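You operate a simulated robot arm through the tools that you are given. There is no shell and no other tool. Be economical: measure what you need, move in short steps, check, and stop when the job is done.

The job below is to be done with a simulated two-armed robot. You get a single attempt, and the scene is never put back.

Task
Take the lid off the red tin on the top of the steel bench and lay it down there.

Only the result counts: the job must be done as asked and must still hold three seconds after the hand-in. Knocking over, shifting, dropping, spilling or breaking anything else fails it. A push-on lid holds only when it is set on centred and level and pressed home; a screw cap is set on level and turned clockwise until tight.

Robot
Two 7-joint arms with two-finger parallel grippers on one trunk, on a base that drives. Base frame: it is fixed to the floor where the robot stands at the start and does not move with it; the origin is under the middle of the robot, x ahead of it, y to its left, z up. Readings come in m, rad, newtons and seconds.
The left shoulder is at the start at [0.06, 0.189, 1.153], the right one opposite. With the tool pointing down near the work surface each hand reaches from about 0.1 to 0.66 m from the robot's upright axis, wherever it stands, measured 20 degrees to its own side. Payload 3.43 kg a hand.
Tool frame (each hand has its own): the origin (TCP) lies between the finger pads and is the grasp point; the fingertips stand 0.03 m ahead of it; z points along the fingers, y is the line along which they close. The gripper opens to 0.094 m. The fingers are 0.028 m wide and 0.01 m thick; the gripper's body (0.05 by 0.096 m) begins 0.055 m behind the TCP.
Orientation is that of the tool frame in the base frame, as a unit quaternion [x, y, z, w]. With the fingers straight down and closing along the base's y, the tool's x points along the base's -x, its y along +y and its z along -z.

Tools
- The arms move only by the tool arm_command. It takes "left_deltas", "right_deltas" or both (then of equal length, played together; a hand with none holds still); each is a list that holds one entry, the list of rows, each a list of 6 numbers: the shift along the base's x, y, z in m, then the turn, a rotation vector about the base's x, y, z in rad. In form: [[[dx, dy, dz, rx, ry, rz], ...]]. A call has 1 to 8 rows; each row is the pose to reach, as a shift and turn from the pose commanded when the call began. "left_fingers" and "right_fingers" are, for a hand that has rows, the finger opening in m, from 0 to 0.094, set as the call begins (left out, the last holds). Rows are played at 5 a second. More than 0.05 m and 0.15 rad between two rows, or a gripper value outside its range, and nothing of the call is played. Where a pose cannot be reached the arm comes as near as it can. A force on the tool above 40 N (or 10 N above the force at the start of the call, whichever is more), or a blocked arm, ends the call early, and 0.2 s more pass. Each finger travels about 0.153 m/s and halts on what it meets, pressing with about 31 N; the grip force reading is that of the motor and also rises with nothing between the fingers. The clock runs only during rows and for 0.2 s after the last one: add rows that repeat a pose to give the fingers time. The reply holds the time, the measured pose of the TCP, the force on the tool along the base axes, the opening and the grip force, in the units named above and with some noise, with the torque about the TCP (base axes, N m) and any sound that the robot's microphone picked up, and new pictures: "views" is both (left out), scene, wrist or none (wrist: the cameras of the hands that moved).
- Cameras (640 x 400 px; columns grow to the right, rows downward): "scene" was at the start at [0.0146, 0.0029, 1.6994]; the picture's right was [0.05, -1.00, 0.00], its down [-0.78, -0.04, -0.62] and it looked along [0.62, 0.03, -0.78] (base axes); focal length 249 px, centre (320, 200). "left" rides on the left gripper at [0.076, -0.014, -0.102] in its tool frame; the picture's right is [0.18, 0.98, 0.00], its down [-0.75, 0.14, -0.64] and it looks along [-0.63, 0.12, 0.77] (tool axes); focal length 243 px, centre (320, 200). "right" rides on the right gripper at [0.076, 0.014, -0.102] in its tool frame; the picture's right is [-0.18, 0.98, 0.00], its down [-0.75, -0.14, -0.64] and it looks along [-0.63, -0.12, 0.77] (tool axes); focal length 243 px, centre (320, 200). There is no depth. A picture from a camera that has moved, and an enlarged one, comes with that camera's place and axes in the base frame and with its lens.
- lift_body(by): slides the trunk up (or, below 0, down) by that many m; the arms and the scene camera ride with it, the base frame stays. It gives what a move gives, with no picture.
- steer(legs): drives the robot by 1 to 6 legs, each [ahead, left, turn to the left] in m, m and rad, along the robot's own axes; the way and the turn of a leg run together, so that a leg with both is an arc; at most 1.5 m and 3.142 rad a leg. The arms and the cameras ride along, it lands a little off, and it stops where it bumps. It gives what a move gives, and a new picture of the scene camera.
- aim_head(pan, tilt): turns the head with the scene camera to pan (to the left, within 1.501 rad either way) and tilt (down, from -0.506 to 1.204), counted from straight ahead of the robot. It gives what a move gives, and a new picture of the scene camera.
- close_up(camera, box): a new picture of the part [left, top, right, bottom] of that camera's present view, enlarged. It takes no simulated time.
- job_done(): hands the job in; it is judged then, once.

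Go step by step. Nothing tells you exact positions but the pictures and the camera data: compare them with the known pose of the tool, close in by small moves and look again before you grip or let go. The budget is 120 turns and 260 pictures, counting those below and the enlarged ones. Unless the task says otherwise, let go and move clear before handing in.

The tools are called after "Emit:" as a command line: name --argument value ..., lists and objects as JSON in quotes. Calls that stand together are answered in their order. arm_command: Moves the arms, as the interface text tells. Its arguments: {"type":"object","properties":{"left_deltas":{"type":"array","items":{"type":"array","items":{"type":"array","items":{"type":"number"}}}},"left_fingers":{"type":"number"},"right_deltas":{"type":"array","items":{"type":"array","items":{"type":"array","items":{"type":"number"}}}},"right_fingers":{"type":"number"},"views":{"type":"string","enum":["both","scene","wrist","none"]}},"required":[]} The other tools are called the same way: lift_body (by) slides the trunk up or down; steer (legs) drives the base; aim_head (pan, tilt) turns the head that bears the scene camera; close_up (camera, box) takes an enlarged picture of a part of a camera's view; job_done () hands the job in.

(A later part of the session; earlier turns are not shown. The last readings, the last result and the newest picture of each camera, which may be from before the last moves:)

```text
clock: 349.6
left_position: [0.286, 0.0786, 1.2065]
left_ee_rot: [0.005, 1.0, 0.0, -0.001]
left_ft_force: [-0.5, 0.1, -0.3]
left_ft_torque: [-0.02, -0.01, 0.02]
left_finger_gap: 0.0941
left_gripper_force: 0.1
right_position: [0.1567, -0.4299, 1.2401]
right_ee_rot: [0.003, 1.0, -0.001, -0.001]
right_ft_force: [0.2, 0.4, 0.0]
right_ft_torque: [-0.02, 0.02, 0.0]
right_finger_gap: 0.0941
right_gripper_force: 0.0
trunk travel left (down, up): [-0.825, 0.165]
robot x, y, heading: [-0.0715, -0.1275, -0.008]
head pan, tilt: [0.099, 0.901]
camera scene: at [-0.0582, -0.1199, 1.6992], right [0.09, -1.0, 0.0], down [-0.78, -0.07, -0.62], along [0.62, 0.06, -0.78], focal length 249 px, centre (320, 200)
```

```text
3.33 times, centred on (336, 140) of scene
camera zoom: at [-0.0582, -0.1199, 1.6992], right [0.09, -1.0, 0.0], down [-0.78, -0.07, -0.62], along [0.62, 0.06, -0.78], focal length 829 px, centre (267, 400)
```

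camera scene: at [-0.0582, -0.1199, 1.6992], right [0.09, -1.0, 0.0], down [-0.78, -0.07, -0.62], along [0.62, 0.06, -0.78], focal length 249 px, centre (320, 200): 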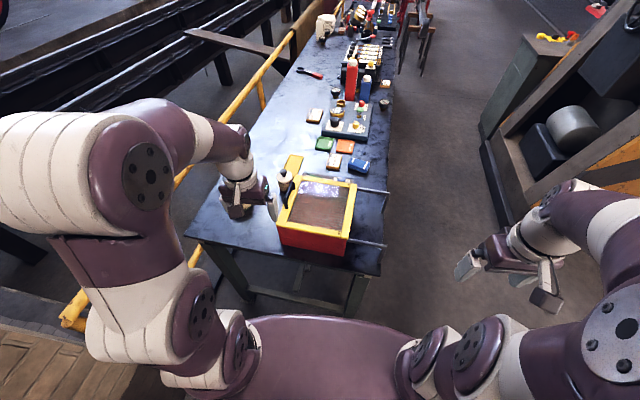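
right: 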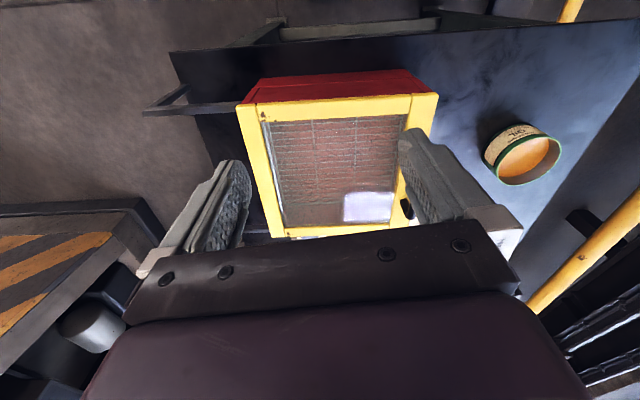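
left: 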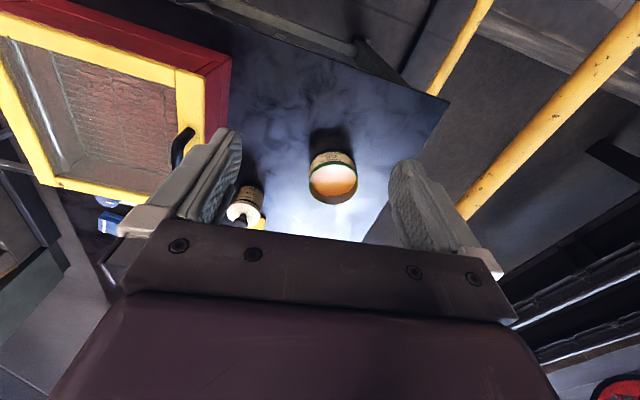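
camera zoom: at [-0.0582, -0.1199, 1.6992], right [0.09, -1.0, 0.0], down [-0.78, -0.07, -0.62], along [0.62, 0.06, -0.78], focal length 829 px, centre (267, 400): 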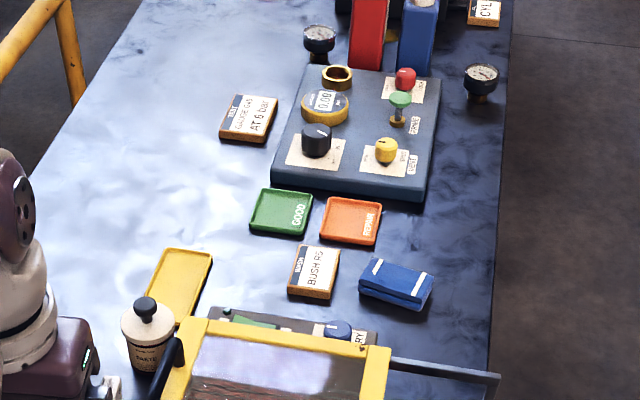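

The tin's knob is at about (0.65, 0.10, 0.98). I'll come slightly nearer and left, keeping off the bench.

Emit:
steer --legs '[[0.12, 0.1, 0.0]]'

Emit:
arm_command --left_deltas '[[[0.04, -0.02, 0, 0, 0, 0], [0.08, -0.04, 0, 0, 0, 0]]]' --views "both"

```text
clock: 351.0
left_position: [0.4035, 0.1779, 1.2067]
left_ee_rot: [0.003, 1.0, 0.001, -0.001]
left_ft_force: [-0.3, -0.3, -0.7]
left_ft_torque: [-0.01, -0.03, 0.02]
left_finger_gap: 0.0939
left_gripper_force: 0.1
right_position: [0.2752, -0.3297, 1.2405]
right_ee_rot: [0.003, 1.0, 0.001, 0.001]
right_ft_force: [0.0, -0.4, 0.3]
right_ft_torque: [0.02, 0.01, 0.01]
right_finger_gap: 0.0941
right_gripper_force: 0.1
trunk travel left (down, up): [-0.825, 0.165]
robot x, y, heading: [0.0469, -0.0277, -0.004]
head pan, tilt: [0.099, 0.901]
camera scene: at [0.0586, -0.0219, 1.6993], right [0.09, -1.0, 0.0], down [-0.78, -0.07, -0.62], along [0.62, 0.06, -0.78], focal length 249 px, centre (320, 200)
```

scene: 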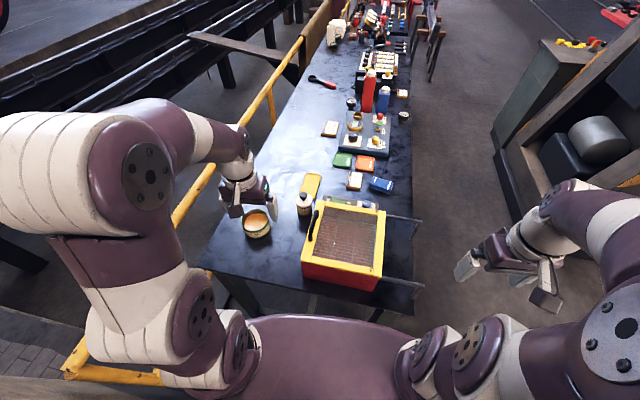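

```text
clock: 351.6
left_position: [0.485, 0.1387, 1.2059]
left_ee_rot: [0.004, 1.0, 0.001, -0.002]
left_ft_force: [0.1, -0.8, -0.1]
left_ft_torque: [0.02, 0.01, 0.01]
left_finger_gap: 0.094
left_gripper_force: 0.0
right_position: [0.2775, -0.33, 1.24]
right_ee_rot: [0.003, 1.0, 0.001, 0.0]
right_ft_force: [0.2, 0.3, -0.2]
right_ft_torque: [-0.01, 0.06, 0.01]
right_finger_gap: 0.094
right_gripper_force: 0.1
trunk travel left (down, up): [-0.825, 0.165]
robot x, y, heading: [0.0464, -0.0259, -0.009]
head pan, tilt: [0.099, 0.901]
camera scene: at [0.0631, -0.0213, 1.6992], right [0.09, -1.0, 0.0], down [-0.78, -0.07, -0.62], along [0.62, 0.06, -0.78], focal length 249 px, centre (320, 200)
camera left: at [0.4073, 0.1247, 1.3085], right [-0.18, 0.98, 0.0], down [0.76, 0.14, 0.64], along [0.63, 0.11, -0.77], focal length 243 px, centre (320, 200)
```

scene: 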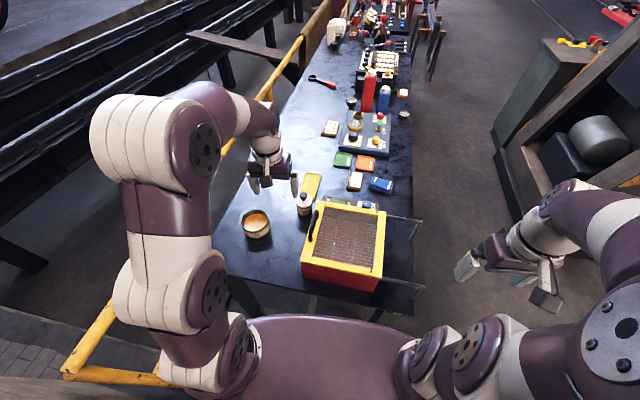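
left: 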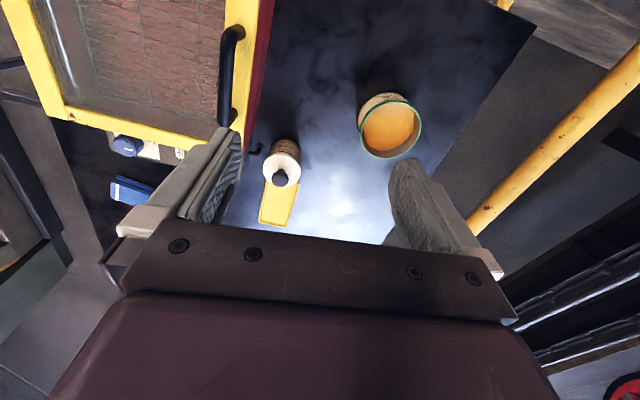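

Both cameras agree: the knob is at about (0.65, 0.097, 0.97). I'll move the left hand above it with fingers half open.

Emit:
arm_command --left_deltas '[[[0.045, -0.01, 0, 0, 0, 0], [0.09, -0.02, -0.01, 0, 0, 0], [0.13, -0.032, -0.04, 0, 0, 0], [0.165, -0.042, -0.07, 0, 0, 0], [0.165, -0.042, -0.086, 0, 0, 0]]]' --left_fingers 0.06

Emit:
close_up --camera "scene" --box '[250, 140, 378, 220]'

Emit:
close_up --camera "left" --box '[210, 100, 402, 220]'

```text
refused: row 3 steps farther than a row can; nothing moved
```

```text
5.00 times, centred on (314, 180) of scene
camera zoom: at [0.0631, -0.0213, 1.6992], right [0.09, -1.0, 0.0], down [-0.78, -0.07, -0.62], along [0.62, 0.06, -0.78], focal length 1244 px, centre (350, 300)
```

zoom: 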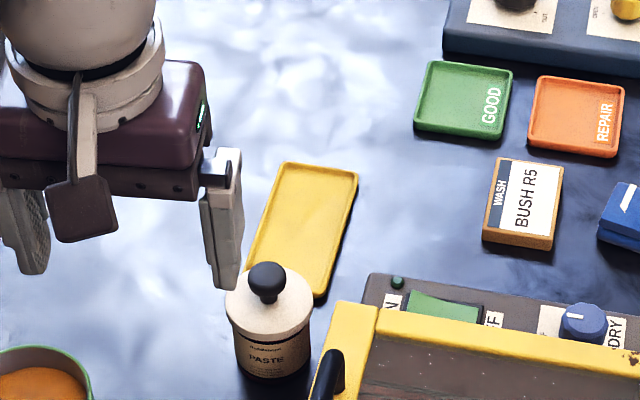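

```text
3.33 times, centred on (306, 160) of left
camera zoom: at [0.4073, 0.1247, 1.3085], right [-0.18, 0.98, 0.0], down [0.76, 0.14, 0.64], along [0.63, 0.11, -0.77], focal length 809 px, centre (367, 333)
```

zoom: 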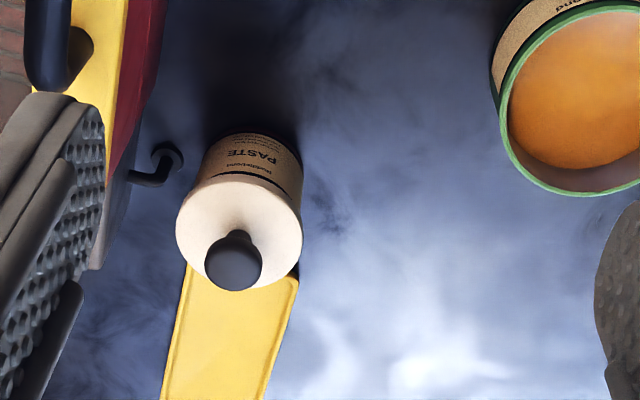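

The lid top should be near z≈0.94, knob top ≈0.97. Repeating the move with smaller steps.

Emit:
arm_command --left_deltas '[[[0.04, -0.01, 0, 0, 0, 0], [0.08, -0.02, -0.01, 0, 0, 0], [0.115, -0.03, -0.035, 0, 0, 0], [0.145, -0.038, -0.065, 0, 0, 0], [0.165, -0.04, -0.086, 0, 0, 0], [0.165, -0.04, -0.086, 0, 0, 0]]]' --left_fingers 0.06

Emit:
close_up --camera "scene" --box '[250, 140, 378, 220]'

Emit:
close_up --camera "left" --box '[210, 100, 402, 220]'

```text
clock: 353.0
left_position: [0.6099, 0.103, 1.1019]
left_ee_rot: [0.004, 1.0, -0.001, -0.001]
left_ft_force: [-0.9, 0.8, 0.6]
left_ft_torque: [0.01, 0.0, -0.01]
left_finger_gap: 0.0598
left_gripper_force: 0.0
left hand out of reach, approached as far as the arm can: row 1, 2, 3, 4, 5, 6
right_position: [0.277, -0.3289, 1.2398]
right_ee_rot: [0.002, 1.0, -0.001, 0.0]
right_ft_force: [0.2, 0.4, -0.8]
right_ft_torque: [0.01, -0.01, 0.02]
right_finger_gap: 0.0938
right_gripper_force: 0.0
trunk travel left (down, up): [-0.825, 0.165]
robot x, y, heading: [0.0442, -0.0269, -0.005]
head pan, tilt: [0.099, 0.901]
camera scene: at [0.0603, -0.0199, 1.6992], right [0.09, -1.0, 0.0], down [-0.78, -0.07, -0.62], along [0.62, 0.06, -0.78], focal length 249 px, centre (320, 200)
camera left: at [0.5318, 0.0895, 1.2046], right [-0.18, 0.98, 0.0], down [0.76, 0.14, 0.64], along [0.63, 0.11, -0.77], focal length 243 px, centre (320, 200)
```

scene: 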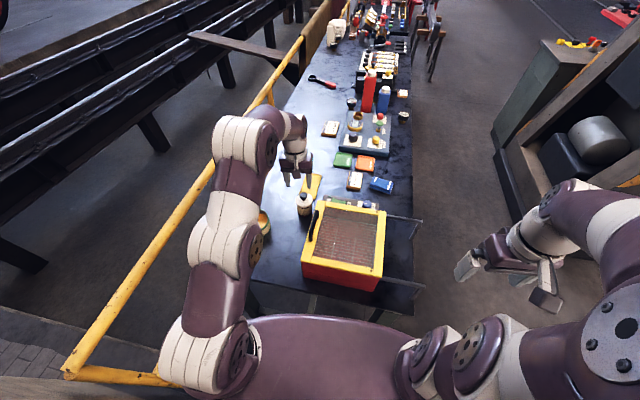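
left: 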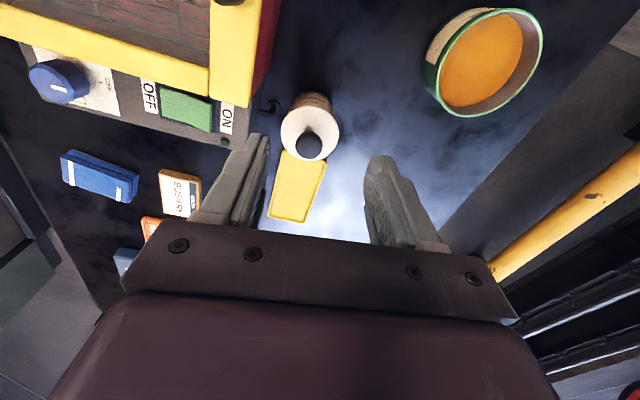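

```text
5.00 times, centred on (314, 180) of scene
camera zoom: at [0.0603, -0.0199, 1.6992], right [0.09, -1.0, 0.0], down [-0.78, -0.07, -0.62], along [0.62, 0.06, -0.78], focal length 1244 px, centre (350, 300)
```

zoom: 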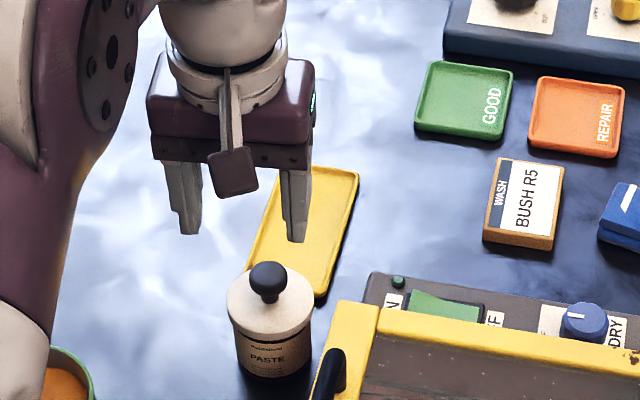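

```text
3.33 times, centred on (306, 160) of left
camera zoom: at [0.5318, 0.0895, 1.2046], right [-0.18, 0.98, 0.0], down [0.76, 0.14, 0.64], along [0.63, 0.11, -0.77], focal length 809 px, centre (367, 333)
```

zoom: 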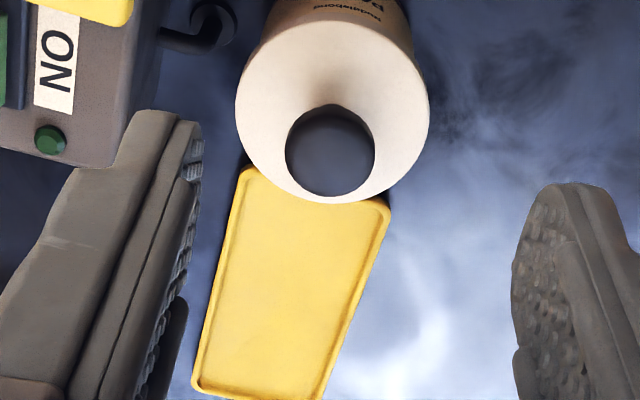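

At that height the arm is at its limit; lower down it reaches further. The knob is at (0.654, 0.098). I'll descend to about z=1.03 and see.

Emit:
arm_command --left_deltas '[[[0.0, 0, -0.03, 0, 0, 0], [0.0, 0.0, -0.06, 0, 0, 0], [0.0, 0.0, -0.08, 0, 0, 0], [0.0, 0.0, -0.08, 0, 0, 0]]]' --views "wrist"

```text
clock: 354.0
left_position: [0.6118, 0.103, 1.0193]
left_ee_rot: [0.004, 1.0, 0.001, -0.001]
left_ft_force: [-0.9, -0.1, -0.1]
left_ft_torque: [0.02, -0.01, 0.05]
left_finger_gap: 0.0601
left_gripper_force: 0.1
right_position: [0.2767, -0.3281, 1.2397]
right_ee_rot: [0.002, 1.0, 0.0, 0.001]
right_ft_force: [-0.4, -0.1, -0.3]
right_ft_torque: [0.03, 0.03, 0.02]
right_finger_gap: 0.094
right_gripper_force: 0.0
trunk travel left (down, up): [-0.825, 0.165]
robot x, y, heading: [0.046, -0.0296, -0.006]
head pan, tilt: [0.099, 0.901]
camera left: at [0.5335, 0.0888, 1.1226], right [-0.18, 0.98, 0.0], down [0.76, 0.14, 0.64], along [0.63, 0.11, -0.77], focal length 243 px, centre (320, 200)
```

left: 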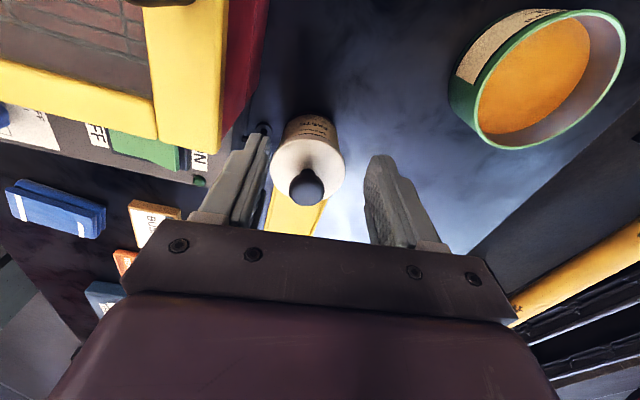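

Emit:
arm_command --left_deltas '[[[0.02, -0.003, 0, 0, 0, 0], [0.04, -0.005, 0.0, 0, 0, 0], [0.045, -0.005, 0.0, 0, 0, 0]]]'

Emit:
close_up --camera "scene" --box '[250, 140, 378, 220]'

Emit:
close_up --camera "left" --box '[210, 120, 402, 240]'

```text
clock: 354.8
left_position: [0.6496, 0.0983, 1.0187]
left_ee_rot: [0.004, 1.0, 0.0, -0.001]
left_ft_force: [-0.2, 0.1, -0.5]
left_ft_torque: [-0.02, 0.02, 0.03]
left_finger_gap: 0.0604
left_gripper_force: 0.2
left hand out of reach, approached as far as the arm can: row 3
right_position: [0.2763, -0.3288, 1.2394]
right_ee_rot: [0.002, 1.0, 0.0, 0.0]
right_ft_force: [0.8, 0.1, -0.4]
right_ft_torque: [-0.02, 0.02, 0.01]
right_finger_gap: 0.0941
right_gripper_force: 0.1
trunk travel left (down, up): [-0.825, 0.165]
robot x, y, heading: [0.0467, -0.0253, -0.006]
head pan, tilt: [0.099, 0.901]
camera scene: at [0.0603, -0.0199, 1.6992], right [0.09, -1.0, 0.0], down [-0.78, -0.07, -0.62], along [0.62, 0.06, -0.78], focal length 249 px, centre (320, 200)
camera left: at [0.5723, 0.085, 1.1216], right [-0.18, 0.98, 0.0], down [0.76, 0.14, 0.64], along [0.63, 0.11, -0.77], focal length 243 px, centre (320, 200)
```

scene: 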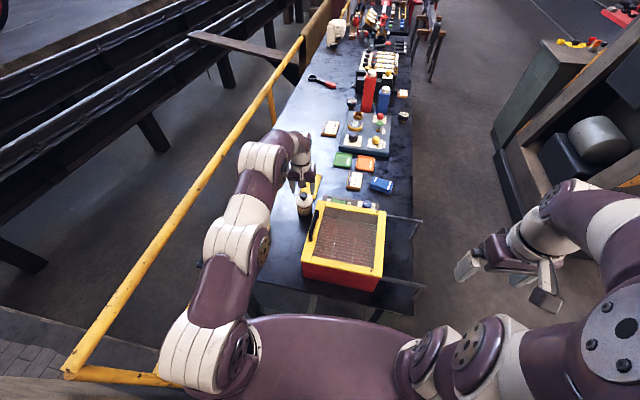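
left: 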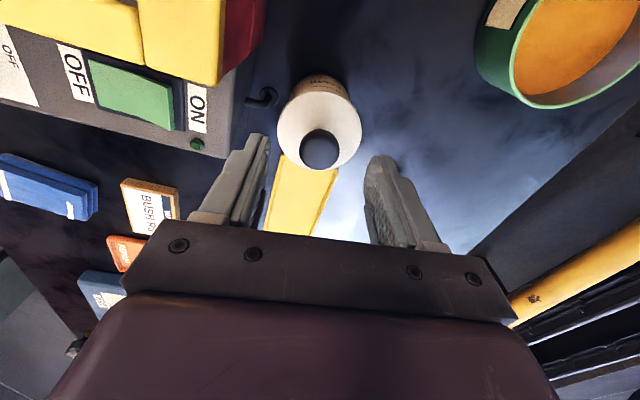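

```text
5.00 times, centred on (314, 180) of scene
camera zoom: at [0.0603, -0.0199, 1.6992], right [0.09, -1.0, 0.0], down [-0.78, -0.07, -0.62], along [0.62, 0.06, -0.78], focal length 1244 px, centre (350, 300)
```

zoom: 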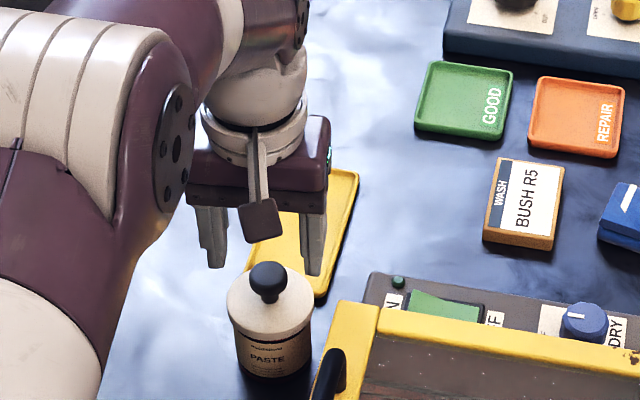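

```text
3.33 times, centred on (306, 180) of left
camera zoom: at [0.5723, 0.085, 1.1216], right [-0.18, 0.98, 0.0], down [0.76, 0.14, 0.64], along [0.63, 0.11, -0.77], focal length 809 px, centre (367, 267)
```

zoom: 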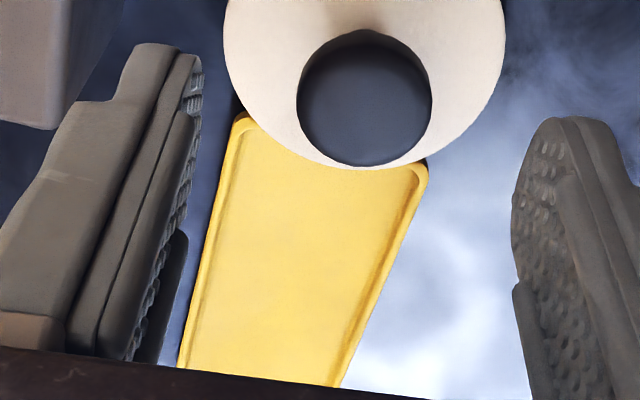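

Knob at about (0.657, 0.099), centre z between 0.94 and 0.97. Lowering with the open fingers straddling it.

Emit:
arm_command --left_deltas '[[[0.003, 0.001, -0.015, 0, 0, 0], [0.006, 0.001, -0.03, 0, 0, 0], [0.007, 0.001, -0.038, 0, 0, 0], [0.007, 0.001, -0.038, 0, 0, 0]]]'

Emit:
close_up --camera "scene" --box '[270, 165, 350, 215]'

Emit:
close_up --camera "left" --box '[210, 120, 402, 240]'

```text
clock: 355.8
left_position: [0.6578, 0.1005, 0.9812]
left_ee_rot: [0.003, 1.0, 0.0, -0.002]
left_ft_force: [0.1, 0.1, -0.7]
left_ft_torque: [0.01, 0.0, 0.0]
left_finger_gap: 0.0598
left_gripper_force: 0.0
right_position: [0.2768, -0.3289, 1.2409]
right_ee_rot: [0.003, 1.0, 0.0, -0.001]
right_ft_force: [0.7, -0.6, 0.3]
right_ft_torque: [0.01, 0.03, -0.01]
right_finger_gap: 0.0941
right_gripper_force: 0.0
trunk travel left (down, up): [-0.825, 0.165]
robot x, y, heading: [0.0482, -0.0233, -0.008]
head pan, tilt: [0.099, 0.901]
camera scene: at [0.0609, -0.02, 1.6992], right [0.09, -1.0, 0.0], down [-0.78, -0.07, -0.62], along [0.62, 0.06, -0.78], focal length 249 px, centre (320, 200)
camera left: at [0.5798, 0.0873, 1.0838], right [-0.18, 0.98, 0.0], down [0.76, 0.14, 0.64], along [0.63, 0.11, -0.77], focal length 243 px, centre (320, 200)
```

scene: 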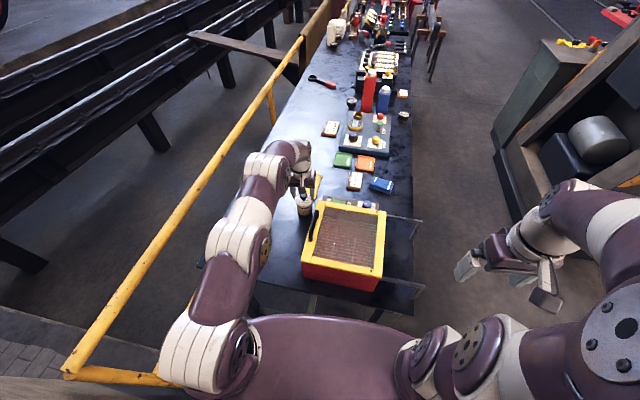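
left: 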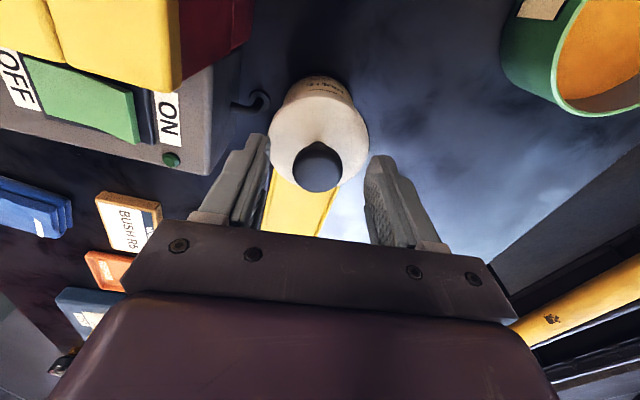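

```text
8.00 times, centred on (310, 190) of scene
camera zoom: at [0.0609, -0.02, 1.6992], right [0.09, -1.0, 0.0], down [-0.78, -0.07, -0.62], along [0.62, 0.06, -0.78], focal length 1990 px, centre (400, 280)
```

zoom: 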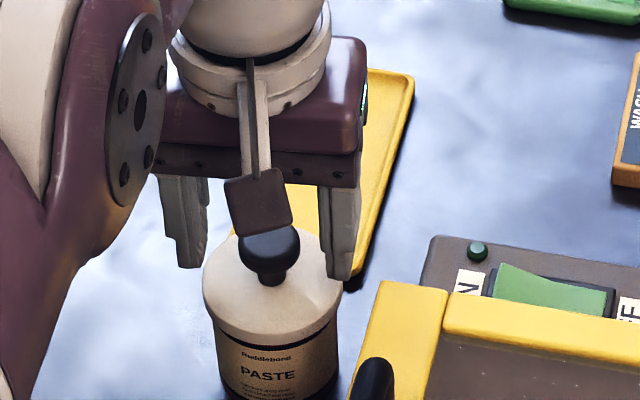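

```text
3.33 times, centred on (306, 180) of left
camera zoom: at [0.5798, 0.0873, 1.0838], right [-0.18, 0.98, 0.0], down [0.76, 0.14, 0.64], along [0.63, 0.11, -0.77], focal length 809 px, centre (367, 267)
```

zoom: 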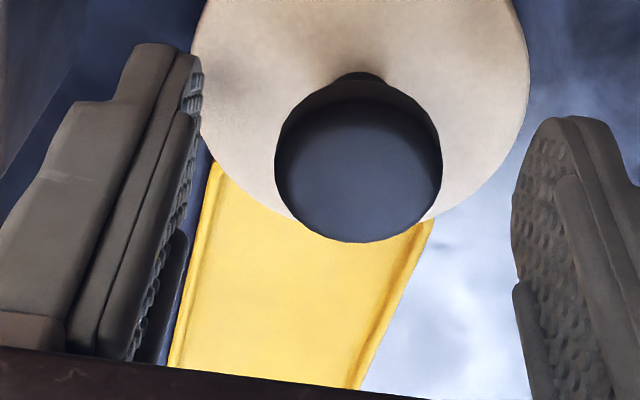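

The knob centre is (0.654, 0.0985, ~0.966), 28 mm across. The pads already bracket it; I'll go down 8 mm and close gently.

Emit:
arm_command --left_deltas '[[[-0.003, -0.002, -0.008, 0, 0, 0], [-0.003, -0.002, -0.008, 0, 0, 0]]]' --views "wrist"

Emit:
close_up --camera "left" --box '[210, 120, 402, 240]'

Emit:
close_up --camera "scene" --box '[270, 165, 350, 215]'

```text
clock: 356.4
left_position: [0.6556, 0.0983, 0.9726]
left_ee_rot: [0.004, 1.0, 0.001, -0.001]
left_ft_force: [0.3, -0.1, 0.5]
left_ft_torque: [-0.02, 0.02, -0.01]
left_finger_gap: 0.0598
left_gripper_force: 0.2
right_position: [0.2755, -0.3292, 1.2399]
right_ee_rot: [0.003, 1.0, 0.0, -0.001]
right_ft_force: [0.4, 0.8, 0.7]
right_ft_torque: [0.0, 0.0, 0.0]
right_finger_gap: 0.094
right_gripper_force: 0.0
trunk travel left (down, up): [-0.825, 0.165]
robot x, y, heading: [0.0457, -0.0219, -0.007]
head pan, tilt: [0.099, 0.901]
camera left: at [0.5765, 0.085, 1.0758], right [-0.18, 0.98, 0.0], down [0.76, 0.14, 0.64], along [0.63, 0.11, -0.77], focal length 243 px, centre (320, 200)
```

left: 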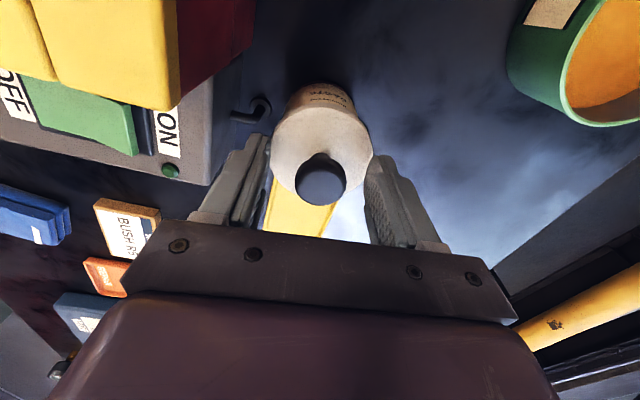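

```text
3.33 times, centred on (306, 180) of left
camera zoom: at [0.5765, 0.085, 1.0758], right [-0.18, 0.98, 0.0], down [0.76, 0.14, 0.64], along [0.63, 0.11, -0.77], focal length 809 px, centre (367, 267)
```

zoom: 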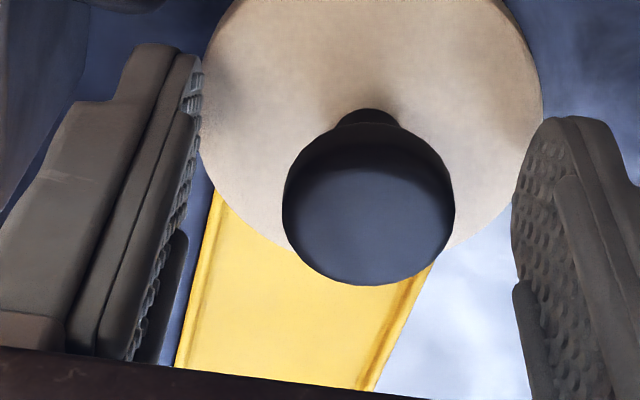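

```text
8.00 times, centred on (310, 190) of scene
camera zoom: at [0.0609, -0.0199, 1.6992], right [0.09, -1.0, 0.0], down [-0.78, -0.07, -0.62], along [0.62, 0.06, -0.78], focal length 1990 px, centre (400, 280)
```

zoom: 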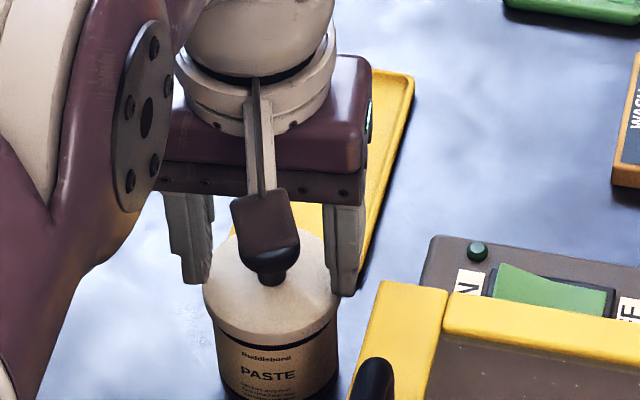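

The knob is centred between the fingers, just below the TCP. Closing.

Emit:
arm_command --left_deltas '[[[0, 0, -0.002, 0, 0, 0], [0, 0, -0.002, 0, 0, 0], [0, 0, -0.002, 0, 0, 0]]]' --left_fingers 0.0 --views "wrist"

```text
clock: 357.2
left_position: [0.655, 0.0992, 0.9733]
left_ee_rot: [0.003, 1.0, 0.0, 0.0]
left_ft_force: [-0.8, 2.9, 8.8]
left_ft_torque: [-0.04, -0.01, 0.03]
left_finger_gap: 0.0285
left_gripper_force: 31.2
right_position: [0.2755, -0.3284, 1.2414]
right_ee_rot: [0.002, 1.0, 0.0, 0.0]
right_ft_force: [0.2, -0.1, -0.2]
right_ft_torque: [-0.02, 0.03, -0.03]
right_finger_gap: 0.0941
right_gripper_force: 0.0
trunk travel left (down, up): [-0.825, 0.165]
robot x, y, heading: [0.0481, -0.0249, -0.003]
head pan, tilt: [0.099, 0.901]
camera left: at [0.5764, 0.0854, 1.075], right [-0.18, 0.98, 0.0], down [0.75, 0.14, 0.64], along [0.63, 0.11, -0.77], focal length 243 px, centre (320, 200)
```

left: 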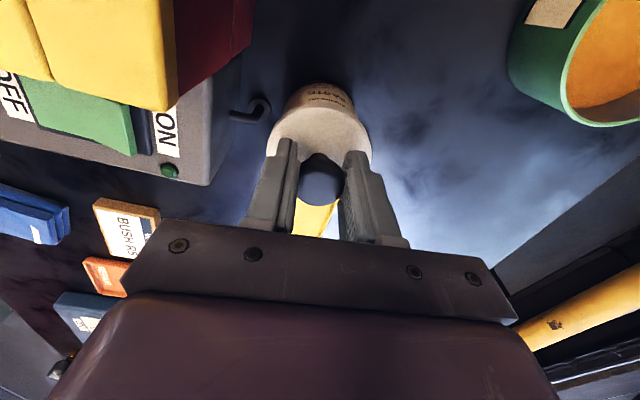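

Grip is firm on the knob (28.5 mm). Now lift very slowly and watch the force and the tin.

Emit:
arm_command --left_deltas '[[[0, 0, 0.003, 0, 0, 0], [0, 0, 0.006, 0, 0, 0], [0, 0, 0.01, 0, 0, 0]]]' --views "wrist"

Emit:
close_up --camera "scene" --box '[270, 165, 350, 215]'

```text
clock: 358.0
left_position: [0.6548, 0.0978, 0.9797]
left_ee_rot: [0.003, 1.0, 0.0, -0.002]
left_ft_force: [-0.2, -0.8, -0.8]
left_ft_torque: [-0.03, 0.02, -0.02]
left_finger_gap: 0.0284
left_gripper_force: 30.6
right_position: [0.277, -0.3294, 1.2399]
right_ee_rot: [0.004, 1.0, 0.0, -0.001]
right_ft_force: [0.3, 0.0, 0.3]
right_ft_torque: [0.02, -0.01, -0.01]
right_finger_gap: 0.0939
right_gripper_force: 0.1
trunk travel left (down, up): [-0.825, 0.165]
robot x, y, heading: [0.0468, -0.0267, -0.006]
head pan, tilt: [0.099, 0.901]
heard: snap
camera left: at [0.5767, 0.0848, 1.0831], right [-0.18, 0.98, 0.0], down [0.76, 0.14, 0.64], along [0.63, 0.11, -0.77], focal length 243 px, centre (320, 200)
```

left: 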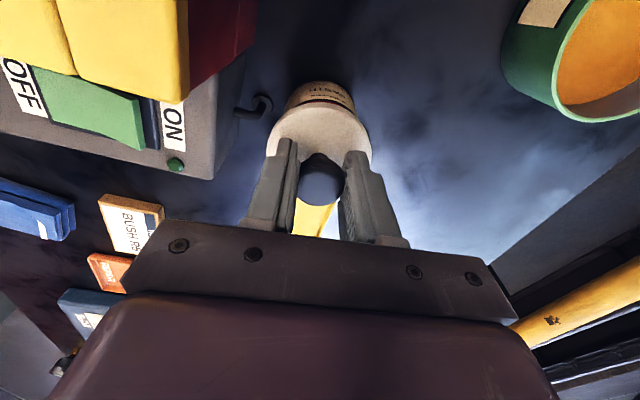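

```text
8.00 times, centred on (310, 190) of scene
camera zoom: at [0.0613, -0.0199, 1.6992], right [0.09, -1.0, 0.0], down [-0.78, -0.07, -0.62], along [0.62, 0.06, -0.78], focal length 1990 px, centre (400, 280)
```

zoom: 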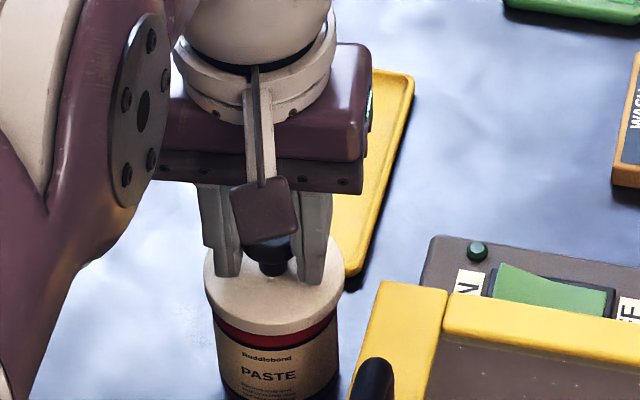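

The lid snapped off and the tin stayed. I'll lift clear and carry it to the free spot nearer me at about (0.43, 0.145), between the oven and the oil tin.

Emit:
arm_command --left_deltas '[[[0, 0, 0.015, 0, 0, 0], [0, 0, 0.04, 0, 0, 0], [0, 0, 0.075, 0, 0, 0], [-0.03, 0.01, 0.1, 0, 0, 0], [-0.075, 0.025, 0.1, 0, 0, 0], [-0.12, 0.04, 0.1, 0, 0, 0], [-0.16, 0.05, 0.1, 0, 0, 0], [-0.16, 0.05, 0.1, 0, 0, 0]]]'

Emit:
close_up --camera "scene" --box '[230, 160, 358, 240]'

```text
clock: 359.8
left_position: [0.4957, 0.1481, 1.0804]
left_ee_rot: [0.004, 1.0, 0.0, -0.002]
left_ft_force: [0.4, 0.1, -0.5]
left_ft_torque: [0.02, 0.04, 0.02]
left_finger_gap: 0.0285
left_gripper_force: 31.0
left hand out of reach, approached as far as the arm can: row 2, 3
right_position: [0.2764, -0.3293, 1.2404]
right_ee_rot: [0.002, 1.0, 0.0, -0.001]
right_ft_force: [0.3, 0.5, -0.6]
right_ft_torque: [0.0, 0.01, 0.0]
right_finger_gap: 0.0939
right_gripper_force: 0.1
trunk travel left (down, up): [-0.825, 0.165]
robot x, y, heading: [0.0491, -0.0268, -0.005]
head pan, tilt: [0.099, 0.901]
camera scene: at [0.062, -0.0201, 1.6992], right [0.09, -1.0, 0.0], down [-0.78, -0.07, -0.62], along [0.62, 0.06, -0.78], focal length 249 px, centre (320, 200)
camera left: at [0.4169, 0.1351, 1.1832], right [-0.18, 0.98, 0.0], down [0.76, 0.14, 0.64], along [0.63, 0.11, -0.77], focal length 243 px, centre (320, 200)
```

scene: 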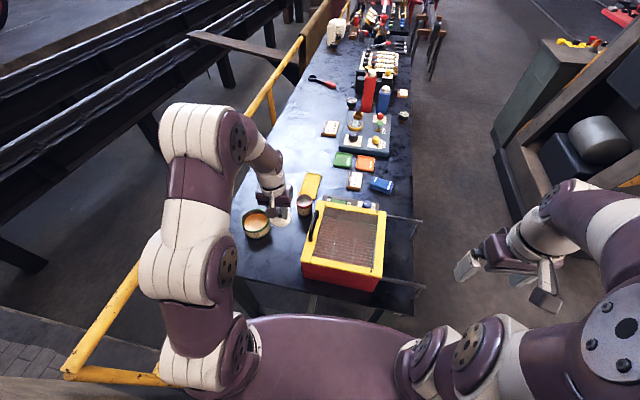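
left: 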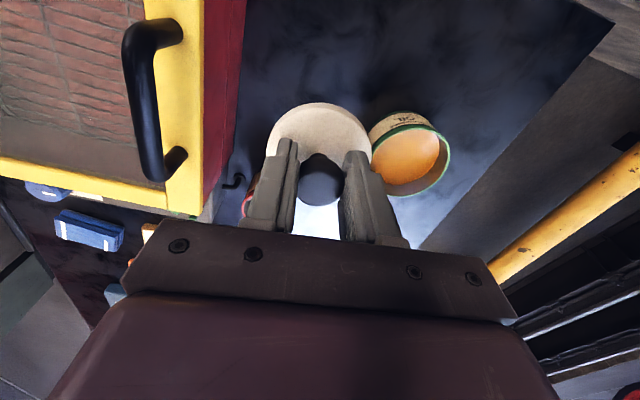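

```text
5.00 times, centred on (294, 200) of scene
camera zoom: at [0.062, -0.0201, 1.6992], right [0.09, -1.0, 0.0], down [-0.78, -0.07, -0.62], along [0.62, 0.06, -0.78], focal length 1244 px, centre (450, 200)
```

zoom: 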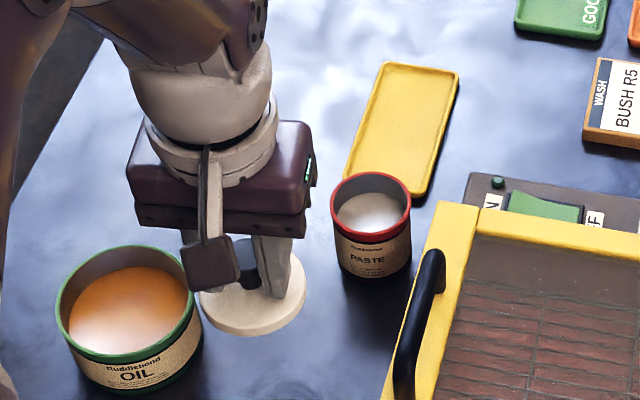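

Tin is open and upright. Moving to (0.425, 0.138) and descending partway.

Emit:
arm_command --left_deltas '[[[-0.04, -0.005, 0, 0, 0, 0], [-0.07, -0.01, 0, 0, 0, 0], [-0.07, -0.01, -0.04, 0, 0, 0], [-0.07, -0.01, -0.08, 0, 0, 0], [-0.07, -0.01, -0.12, 0, 0, 0], [-0.07, -0.01, -0.14, 0, 0, 0]]]'

Emit:
close_up --camera "scene" --box '[230, 180, 358, 260]'

```text
clock: 361.2
left_position: [0.4272, 0.138, 0.9395]
left_ee_rot: [0.004, 1.0, 0.0, -0.001]
left_ft_force: [-0.4, 1.4, -0.9]
left_ft_torque: [-0.01, 0.01, 0.02]
left_finger_gap: 0.0283
left_gripper_force: 30.7
right_position: [0.2786, -0.3288, 1.24]
right_ee_rot: [0.003, 1.0, 0.0, 0.0]
right_ft_force: [-0.1, -0.7, 0.0]
right_ft_torque: [0.0, 0.01, -0.03]
right_finger_gap: 0.0939
right_gripper_force: 0.1
trunk travel left (down, up): [-0.825, 0.165]
robot x, y, heading: [0.045, -0.0261, -0.008]
head pan, tilt: [0.099, 0.901]
camera scene: at [0.0619, -0.0198, 1.6992], right [0.09, -1.0, 0.0], down [-0.78, -0.07, -0.62], along [0.62, 0.06, -0.78], focal length 249 px, centre (320, 200)
camera left: at [0.3486, 0.1251, 1.042], right [-0.18, 0.98, 0.0], down [0.76, 0.14, 0.64], along [0.63, 0.11, -0.77], focal length 243 px, centre (320, 200)
```

scene: 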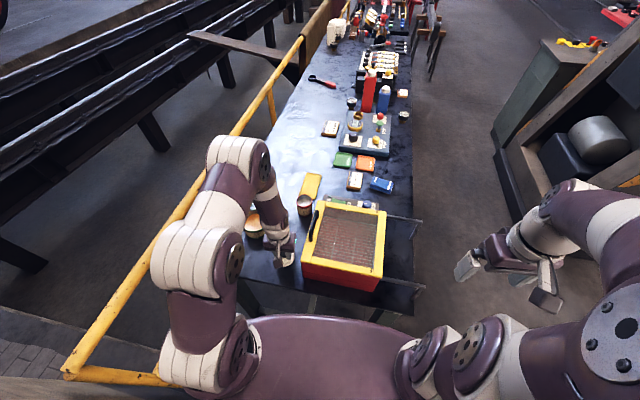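
left: 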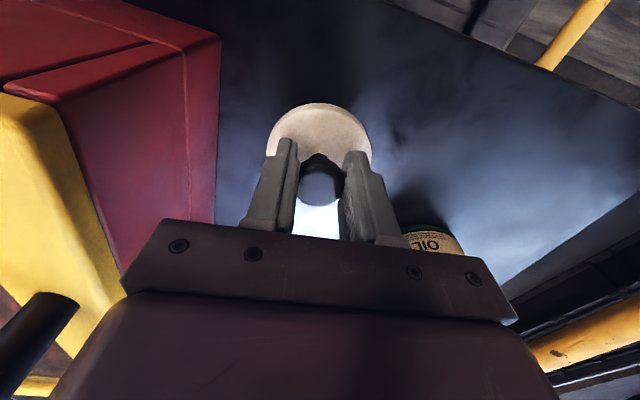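

```text
5.00 times, centred on (294, 220) of scene
camera zoom: at [0.0619, -0.0198, 1.6992], right [0.09, -1.0, 0.0], down [-0.78, -0.07, -0.62], along [0.62, 0.06, -0.78], focal length 1244 px, centre (450, 100)
```

zoom: 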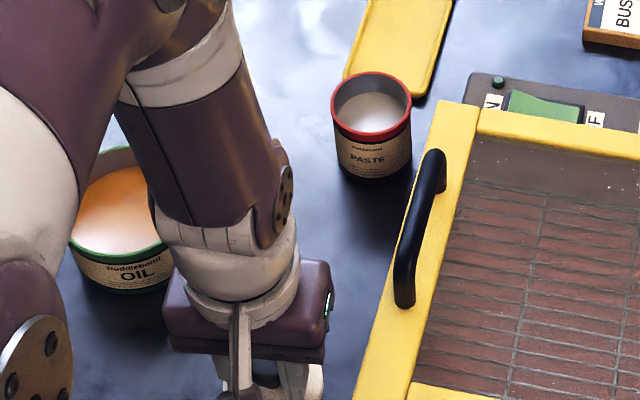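

All clear; lowering in small steps until the lid touches the bench.

Emit:
arm_command --left_deltas '[[[0, 0, -0.01, 0, 0, 0], [0, 0, -0.018, 0, 0, 0], [0, 0, -0.024, 0, 0, 0]]]' --views "wrist"

Emit:
close_up --camera "left" --box '[210, 80, 402, 200]'

```text
clock: 362.0
left_position: [0.4254, 0.1381, 0.9165]
left_ee_rot: [0.004, 1.0, 0.001, 0.0]
left_ft_force: [0.3, -0.2, -1.0]
left_ft_torque: [0.01, 0.01, -0.05]
left_finger_gap: 0.0282
left_gripper_force: 31.1
right_position: [0.2771, -0.3289, 1.2412]
right_ee_rot: [0.004, 1.0, 0.0, 0.0]
right_ft_force: [0.4, -0.2, -0.7]
right_ft_torque: [-0.01, 0.02, -0.03]
right_finger_gap: 0.0938
right_gripper_force: 0.0
trunk travel left (down, up): [-0.825, 0.165]
robot x, y, heading: [0.0465, -0.0268, -0.01]
head pan, tilt: [0.099, 0.901]
camera left: at [0.3471, 0.1244, 1.0201], right [-0.18, 0.98, 0.0], down [0.76, 0.14, 0.64], along [0.63, 0.11, -0.77], focal length 243 px, centre (320, 200)
```

left: 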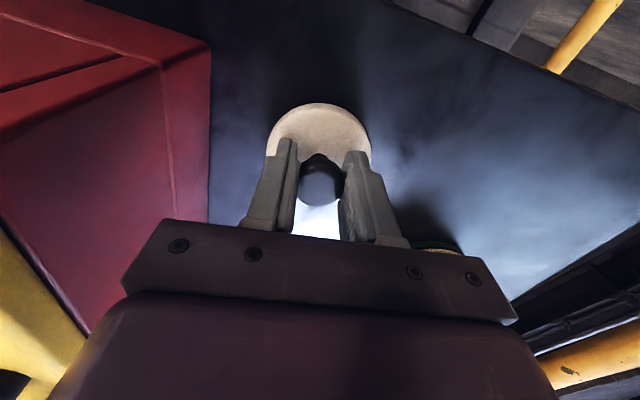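

```text
3.33 times, centred on (306, 140) of left
camera zoom: at [0.3471, 0.1244, 1.0201], right [-0.18, 0.98, 0.0], down [0.76, 0.14, 0.64], along [0.63, 0.11, -0.77], focal length 809 px, centre (367, 400)
```

zoom: 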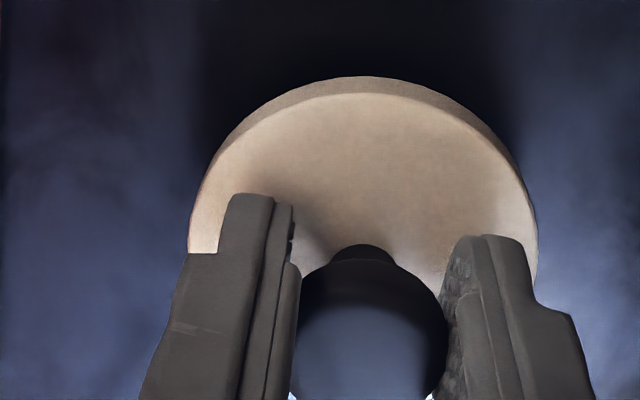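

Emit:
arm_command --left_deltas '[[[0, 0, -0.004, 0, 0, 0], [0, 0, -0.008, 0, 0, 0], [0, 0, -0.011, 0, 0, 0]]]' --views "none"

Emit:
close_up --camera "left" --box '[210, 80, 402, 200]'

```text
clock: 362.8
left_position: [0.4257, 0.137, 0.9059]
left_ee_rot: [0.003, 1.0, 0.0, -0.001]
left_ft_force: [0.5, 0.8, 0.1]
left_ft_torque: [-0.01, -0.03, 0.01]
left_finger_gap: 0.0286
left_gripper_force: 31.0
right_position: [0.278, -0.329, 1.2398]
right_ee_rot: [0.002, 1.0, 0.0, -0.001]
right_ft_force: [-0.6, -0.1, 0.4]
right_ft_torque: [-0.04, -0.02, 0.0]
right_finger_gap: 0.094
right_gripper_force: 0.1
trunk travel left (down, up): [-0.825, 0.165]
robot x, y, heading: [0.0459, -0.0259, -0.006]
head pan, tilt: [0.099, 0.901]
```

```text
3.33 times, centred on (306, 140) of left
camera zoom: at [0.347, 0.1243, 1.0086], right [-0.18, 0.98, 0.0], down [0.76, 0.14, 0.64], along [0.63, 0.11, -0.77], focal length 809 px, centre (367, 400)
```

zoom: 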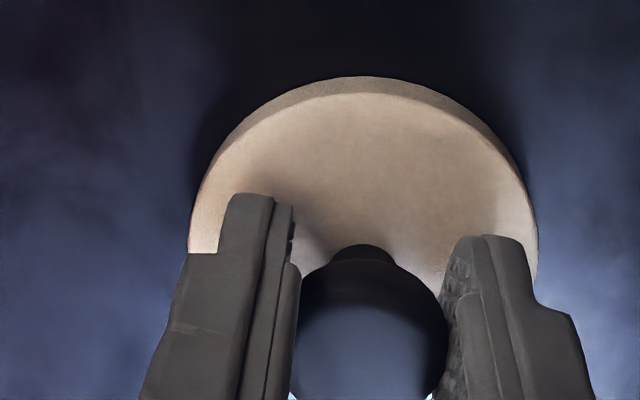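

The shadow is closing on the lid's rim; a few mm more until contact.

Emit:
arm_command --left_deltas '[[[0, 0, -0.003, 0, 0, 0], [0, 0, -0.006, 0, 0, 0]]]' --views "none"

```text
clock: 363.6
left_position: [0.4258, 0.1379, 0.9025]
left_ee_rot: [0.002, 1.0, -0.001, 0.003]
left_ft_force: [-5.7, 4.6, 26.9]
left_ft_torque: [0.15, 0.57, -0.01]
left_finger_gap: 0.0283
left_gripper_force: 30.6
right_position: [0.2729, -0.3295, 1.2411]
right_ee_rot: [0.002, 1.0, 0.0, 0.0]
right_ft_force: [-0.1, -0.1, 0.0]
right_ft_torque: [0.0, 0.01, 0.01]
right_finger_gap: 0.0939
right_gripper_force: 0.0
trunk travel left (down, up): [-0.825, 0.165]
robot x, y, heading: [0.048, -0.027, -0.005]
head pan, tilt: [0.099, 0.901]
stopped in row 2 (left hand): the force on the tool passed its limit (the readings are from after the stop); the commanded pose is now the measured one
```

Contact at z≈0.9025. I'll ease up a millimetre and then open the fingers moderately.

Emit:
arm_command --left_deltas '[[[0, 0, 0.001, 0, 0, 0], [0, 0, 0.001, 0, 0, 0]]]' --views "none"

Emit:
arm_command --left_deltas '[[[0, 0, 0.0, 0, 0, 0], [0, 0, 0.0, 0, 0, 0]]]' --left_fingers 0.05 --views "wrist"

```text
clock: 364.2
left_position: [0.4251, 0.1375, 0.9021]
left_ee_rot: [0.002, 1.0, 0.001, 0.002]
left_ft_force: [-7.6, 4.8, 21.0]
left_ft_torque: [0.07, -0.17, 0.08]
left_finger_gap: 0.0287
left_gripper_force: 31.0
right_position: [0.2746, -0.3289, 1.2414]
right_ee_rot: [0.003, 1.0, 0.0, 0.0]
right_ft_force: [0.0, 0.5, -0.9]
right_ft_torque: [0.02, 0.03, -0.01]
right_finger_gap: 0.0939
right_gripper_force: 0.0
trunk travel left (down, up): [-0.825, 0.165]
robot x, y, heading: [0.0446, -0.0255, -0.01]
head pan, tilt: [0.099, 0.901]
```

```text
clock: 364.8
left_position: [0.4273, 0.1378, 0.9021]
left_ee_rot: [0.003, 1.0, 0.0, 0.002]
left_ft_force: [0.2, 0.1, -0.1]
left_ft_torque: [-0.04, -0.02, -0.03]
left_finger_gap: 0.0498
left_gripper_force: 0.0
right_position: [0.2773, -0.3282, 1.2401]
right_ee_rot: [0.003, 1.0, -0.001, 0.0]
right_ft_force: [-0.4, 0.4, 0.0]
right_ft_torque: [0.04, 0.0, -0.02]
right_finger_gap: 0.0939
right_gripper_force: 0.1
trunk travel left (down, up): [-0.825, 0.165]
robot x, y, heading: [0.0422, -0.0283, -0.011]
head pan, tilt: [0.099, 0.901]
camera left: at [0.3488, 0.1242, 1.0034], right [-0.18, 0.98, 0.0], down [0.75, 0.14, 0.64], along [0.63, 0.11, -0.76], focal length 243 px, centre (320, 200)
```

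left: 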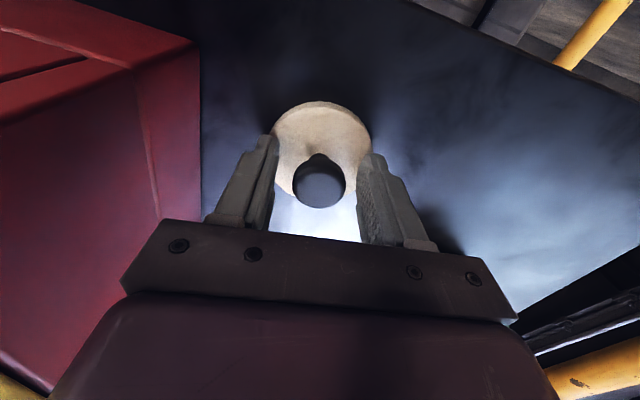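

The lid is released and lying flat. I'll raise the hand straight up and check everything.

Emit:
arm_command --left_deltas '[[[0, 0, 0.03, 0, 0, 0], [0, 0, 0.08, 0, 0, 0], [0, 0, 0.13, 0, 0, 0], [0, 0, 0.18, 0, 0, 0], [0, 0, 0.23, 0, 0, 0], [-0.02, 0.04, 0.26, 0, 0, 0], [-0.04, 0.08, 0.28, 0, 0, 0]]]'

Emit:
close_up --camera "scene" --box '[220, 170, 412, 290]'

```text
refused: row 6 steps farther than a row can; nothing moved
```

```text
3.33 times, centred on (316, 230) of scene
camera zoom: at [0.061, -0.0196, 1.699], right [0.09, -1.0, 0.0], down [-0.78, -0.07, -0.62], along [0.62, 0.06, -0.78], focal length 829 px, centre (333, 100)
```

zoom: 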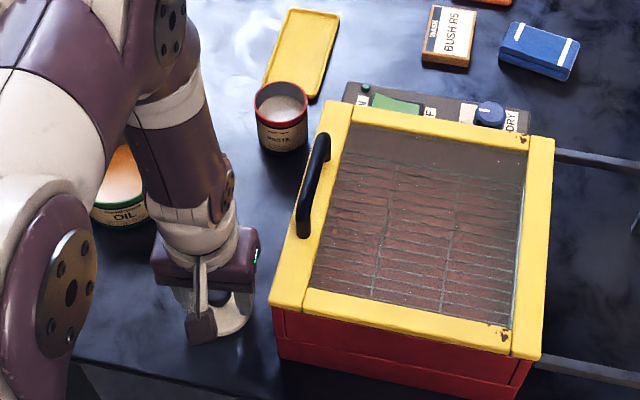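

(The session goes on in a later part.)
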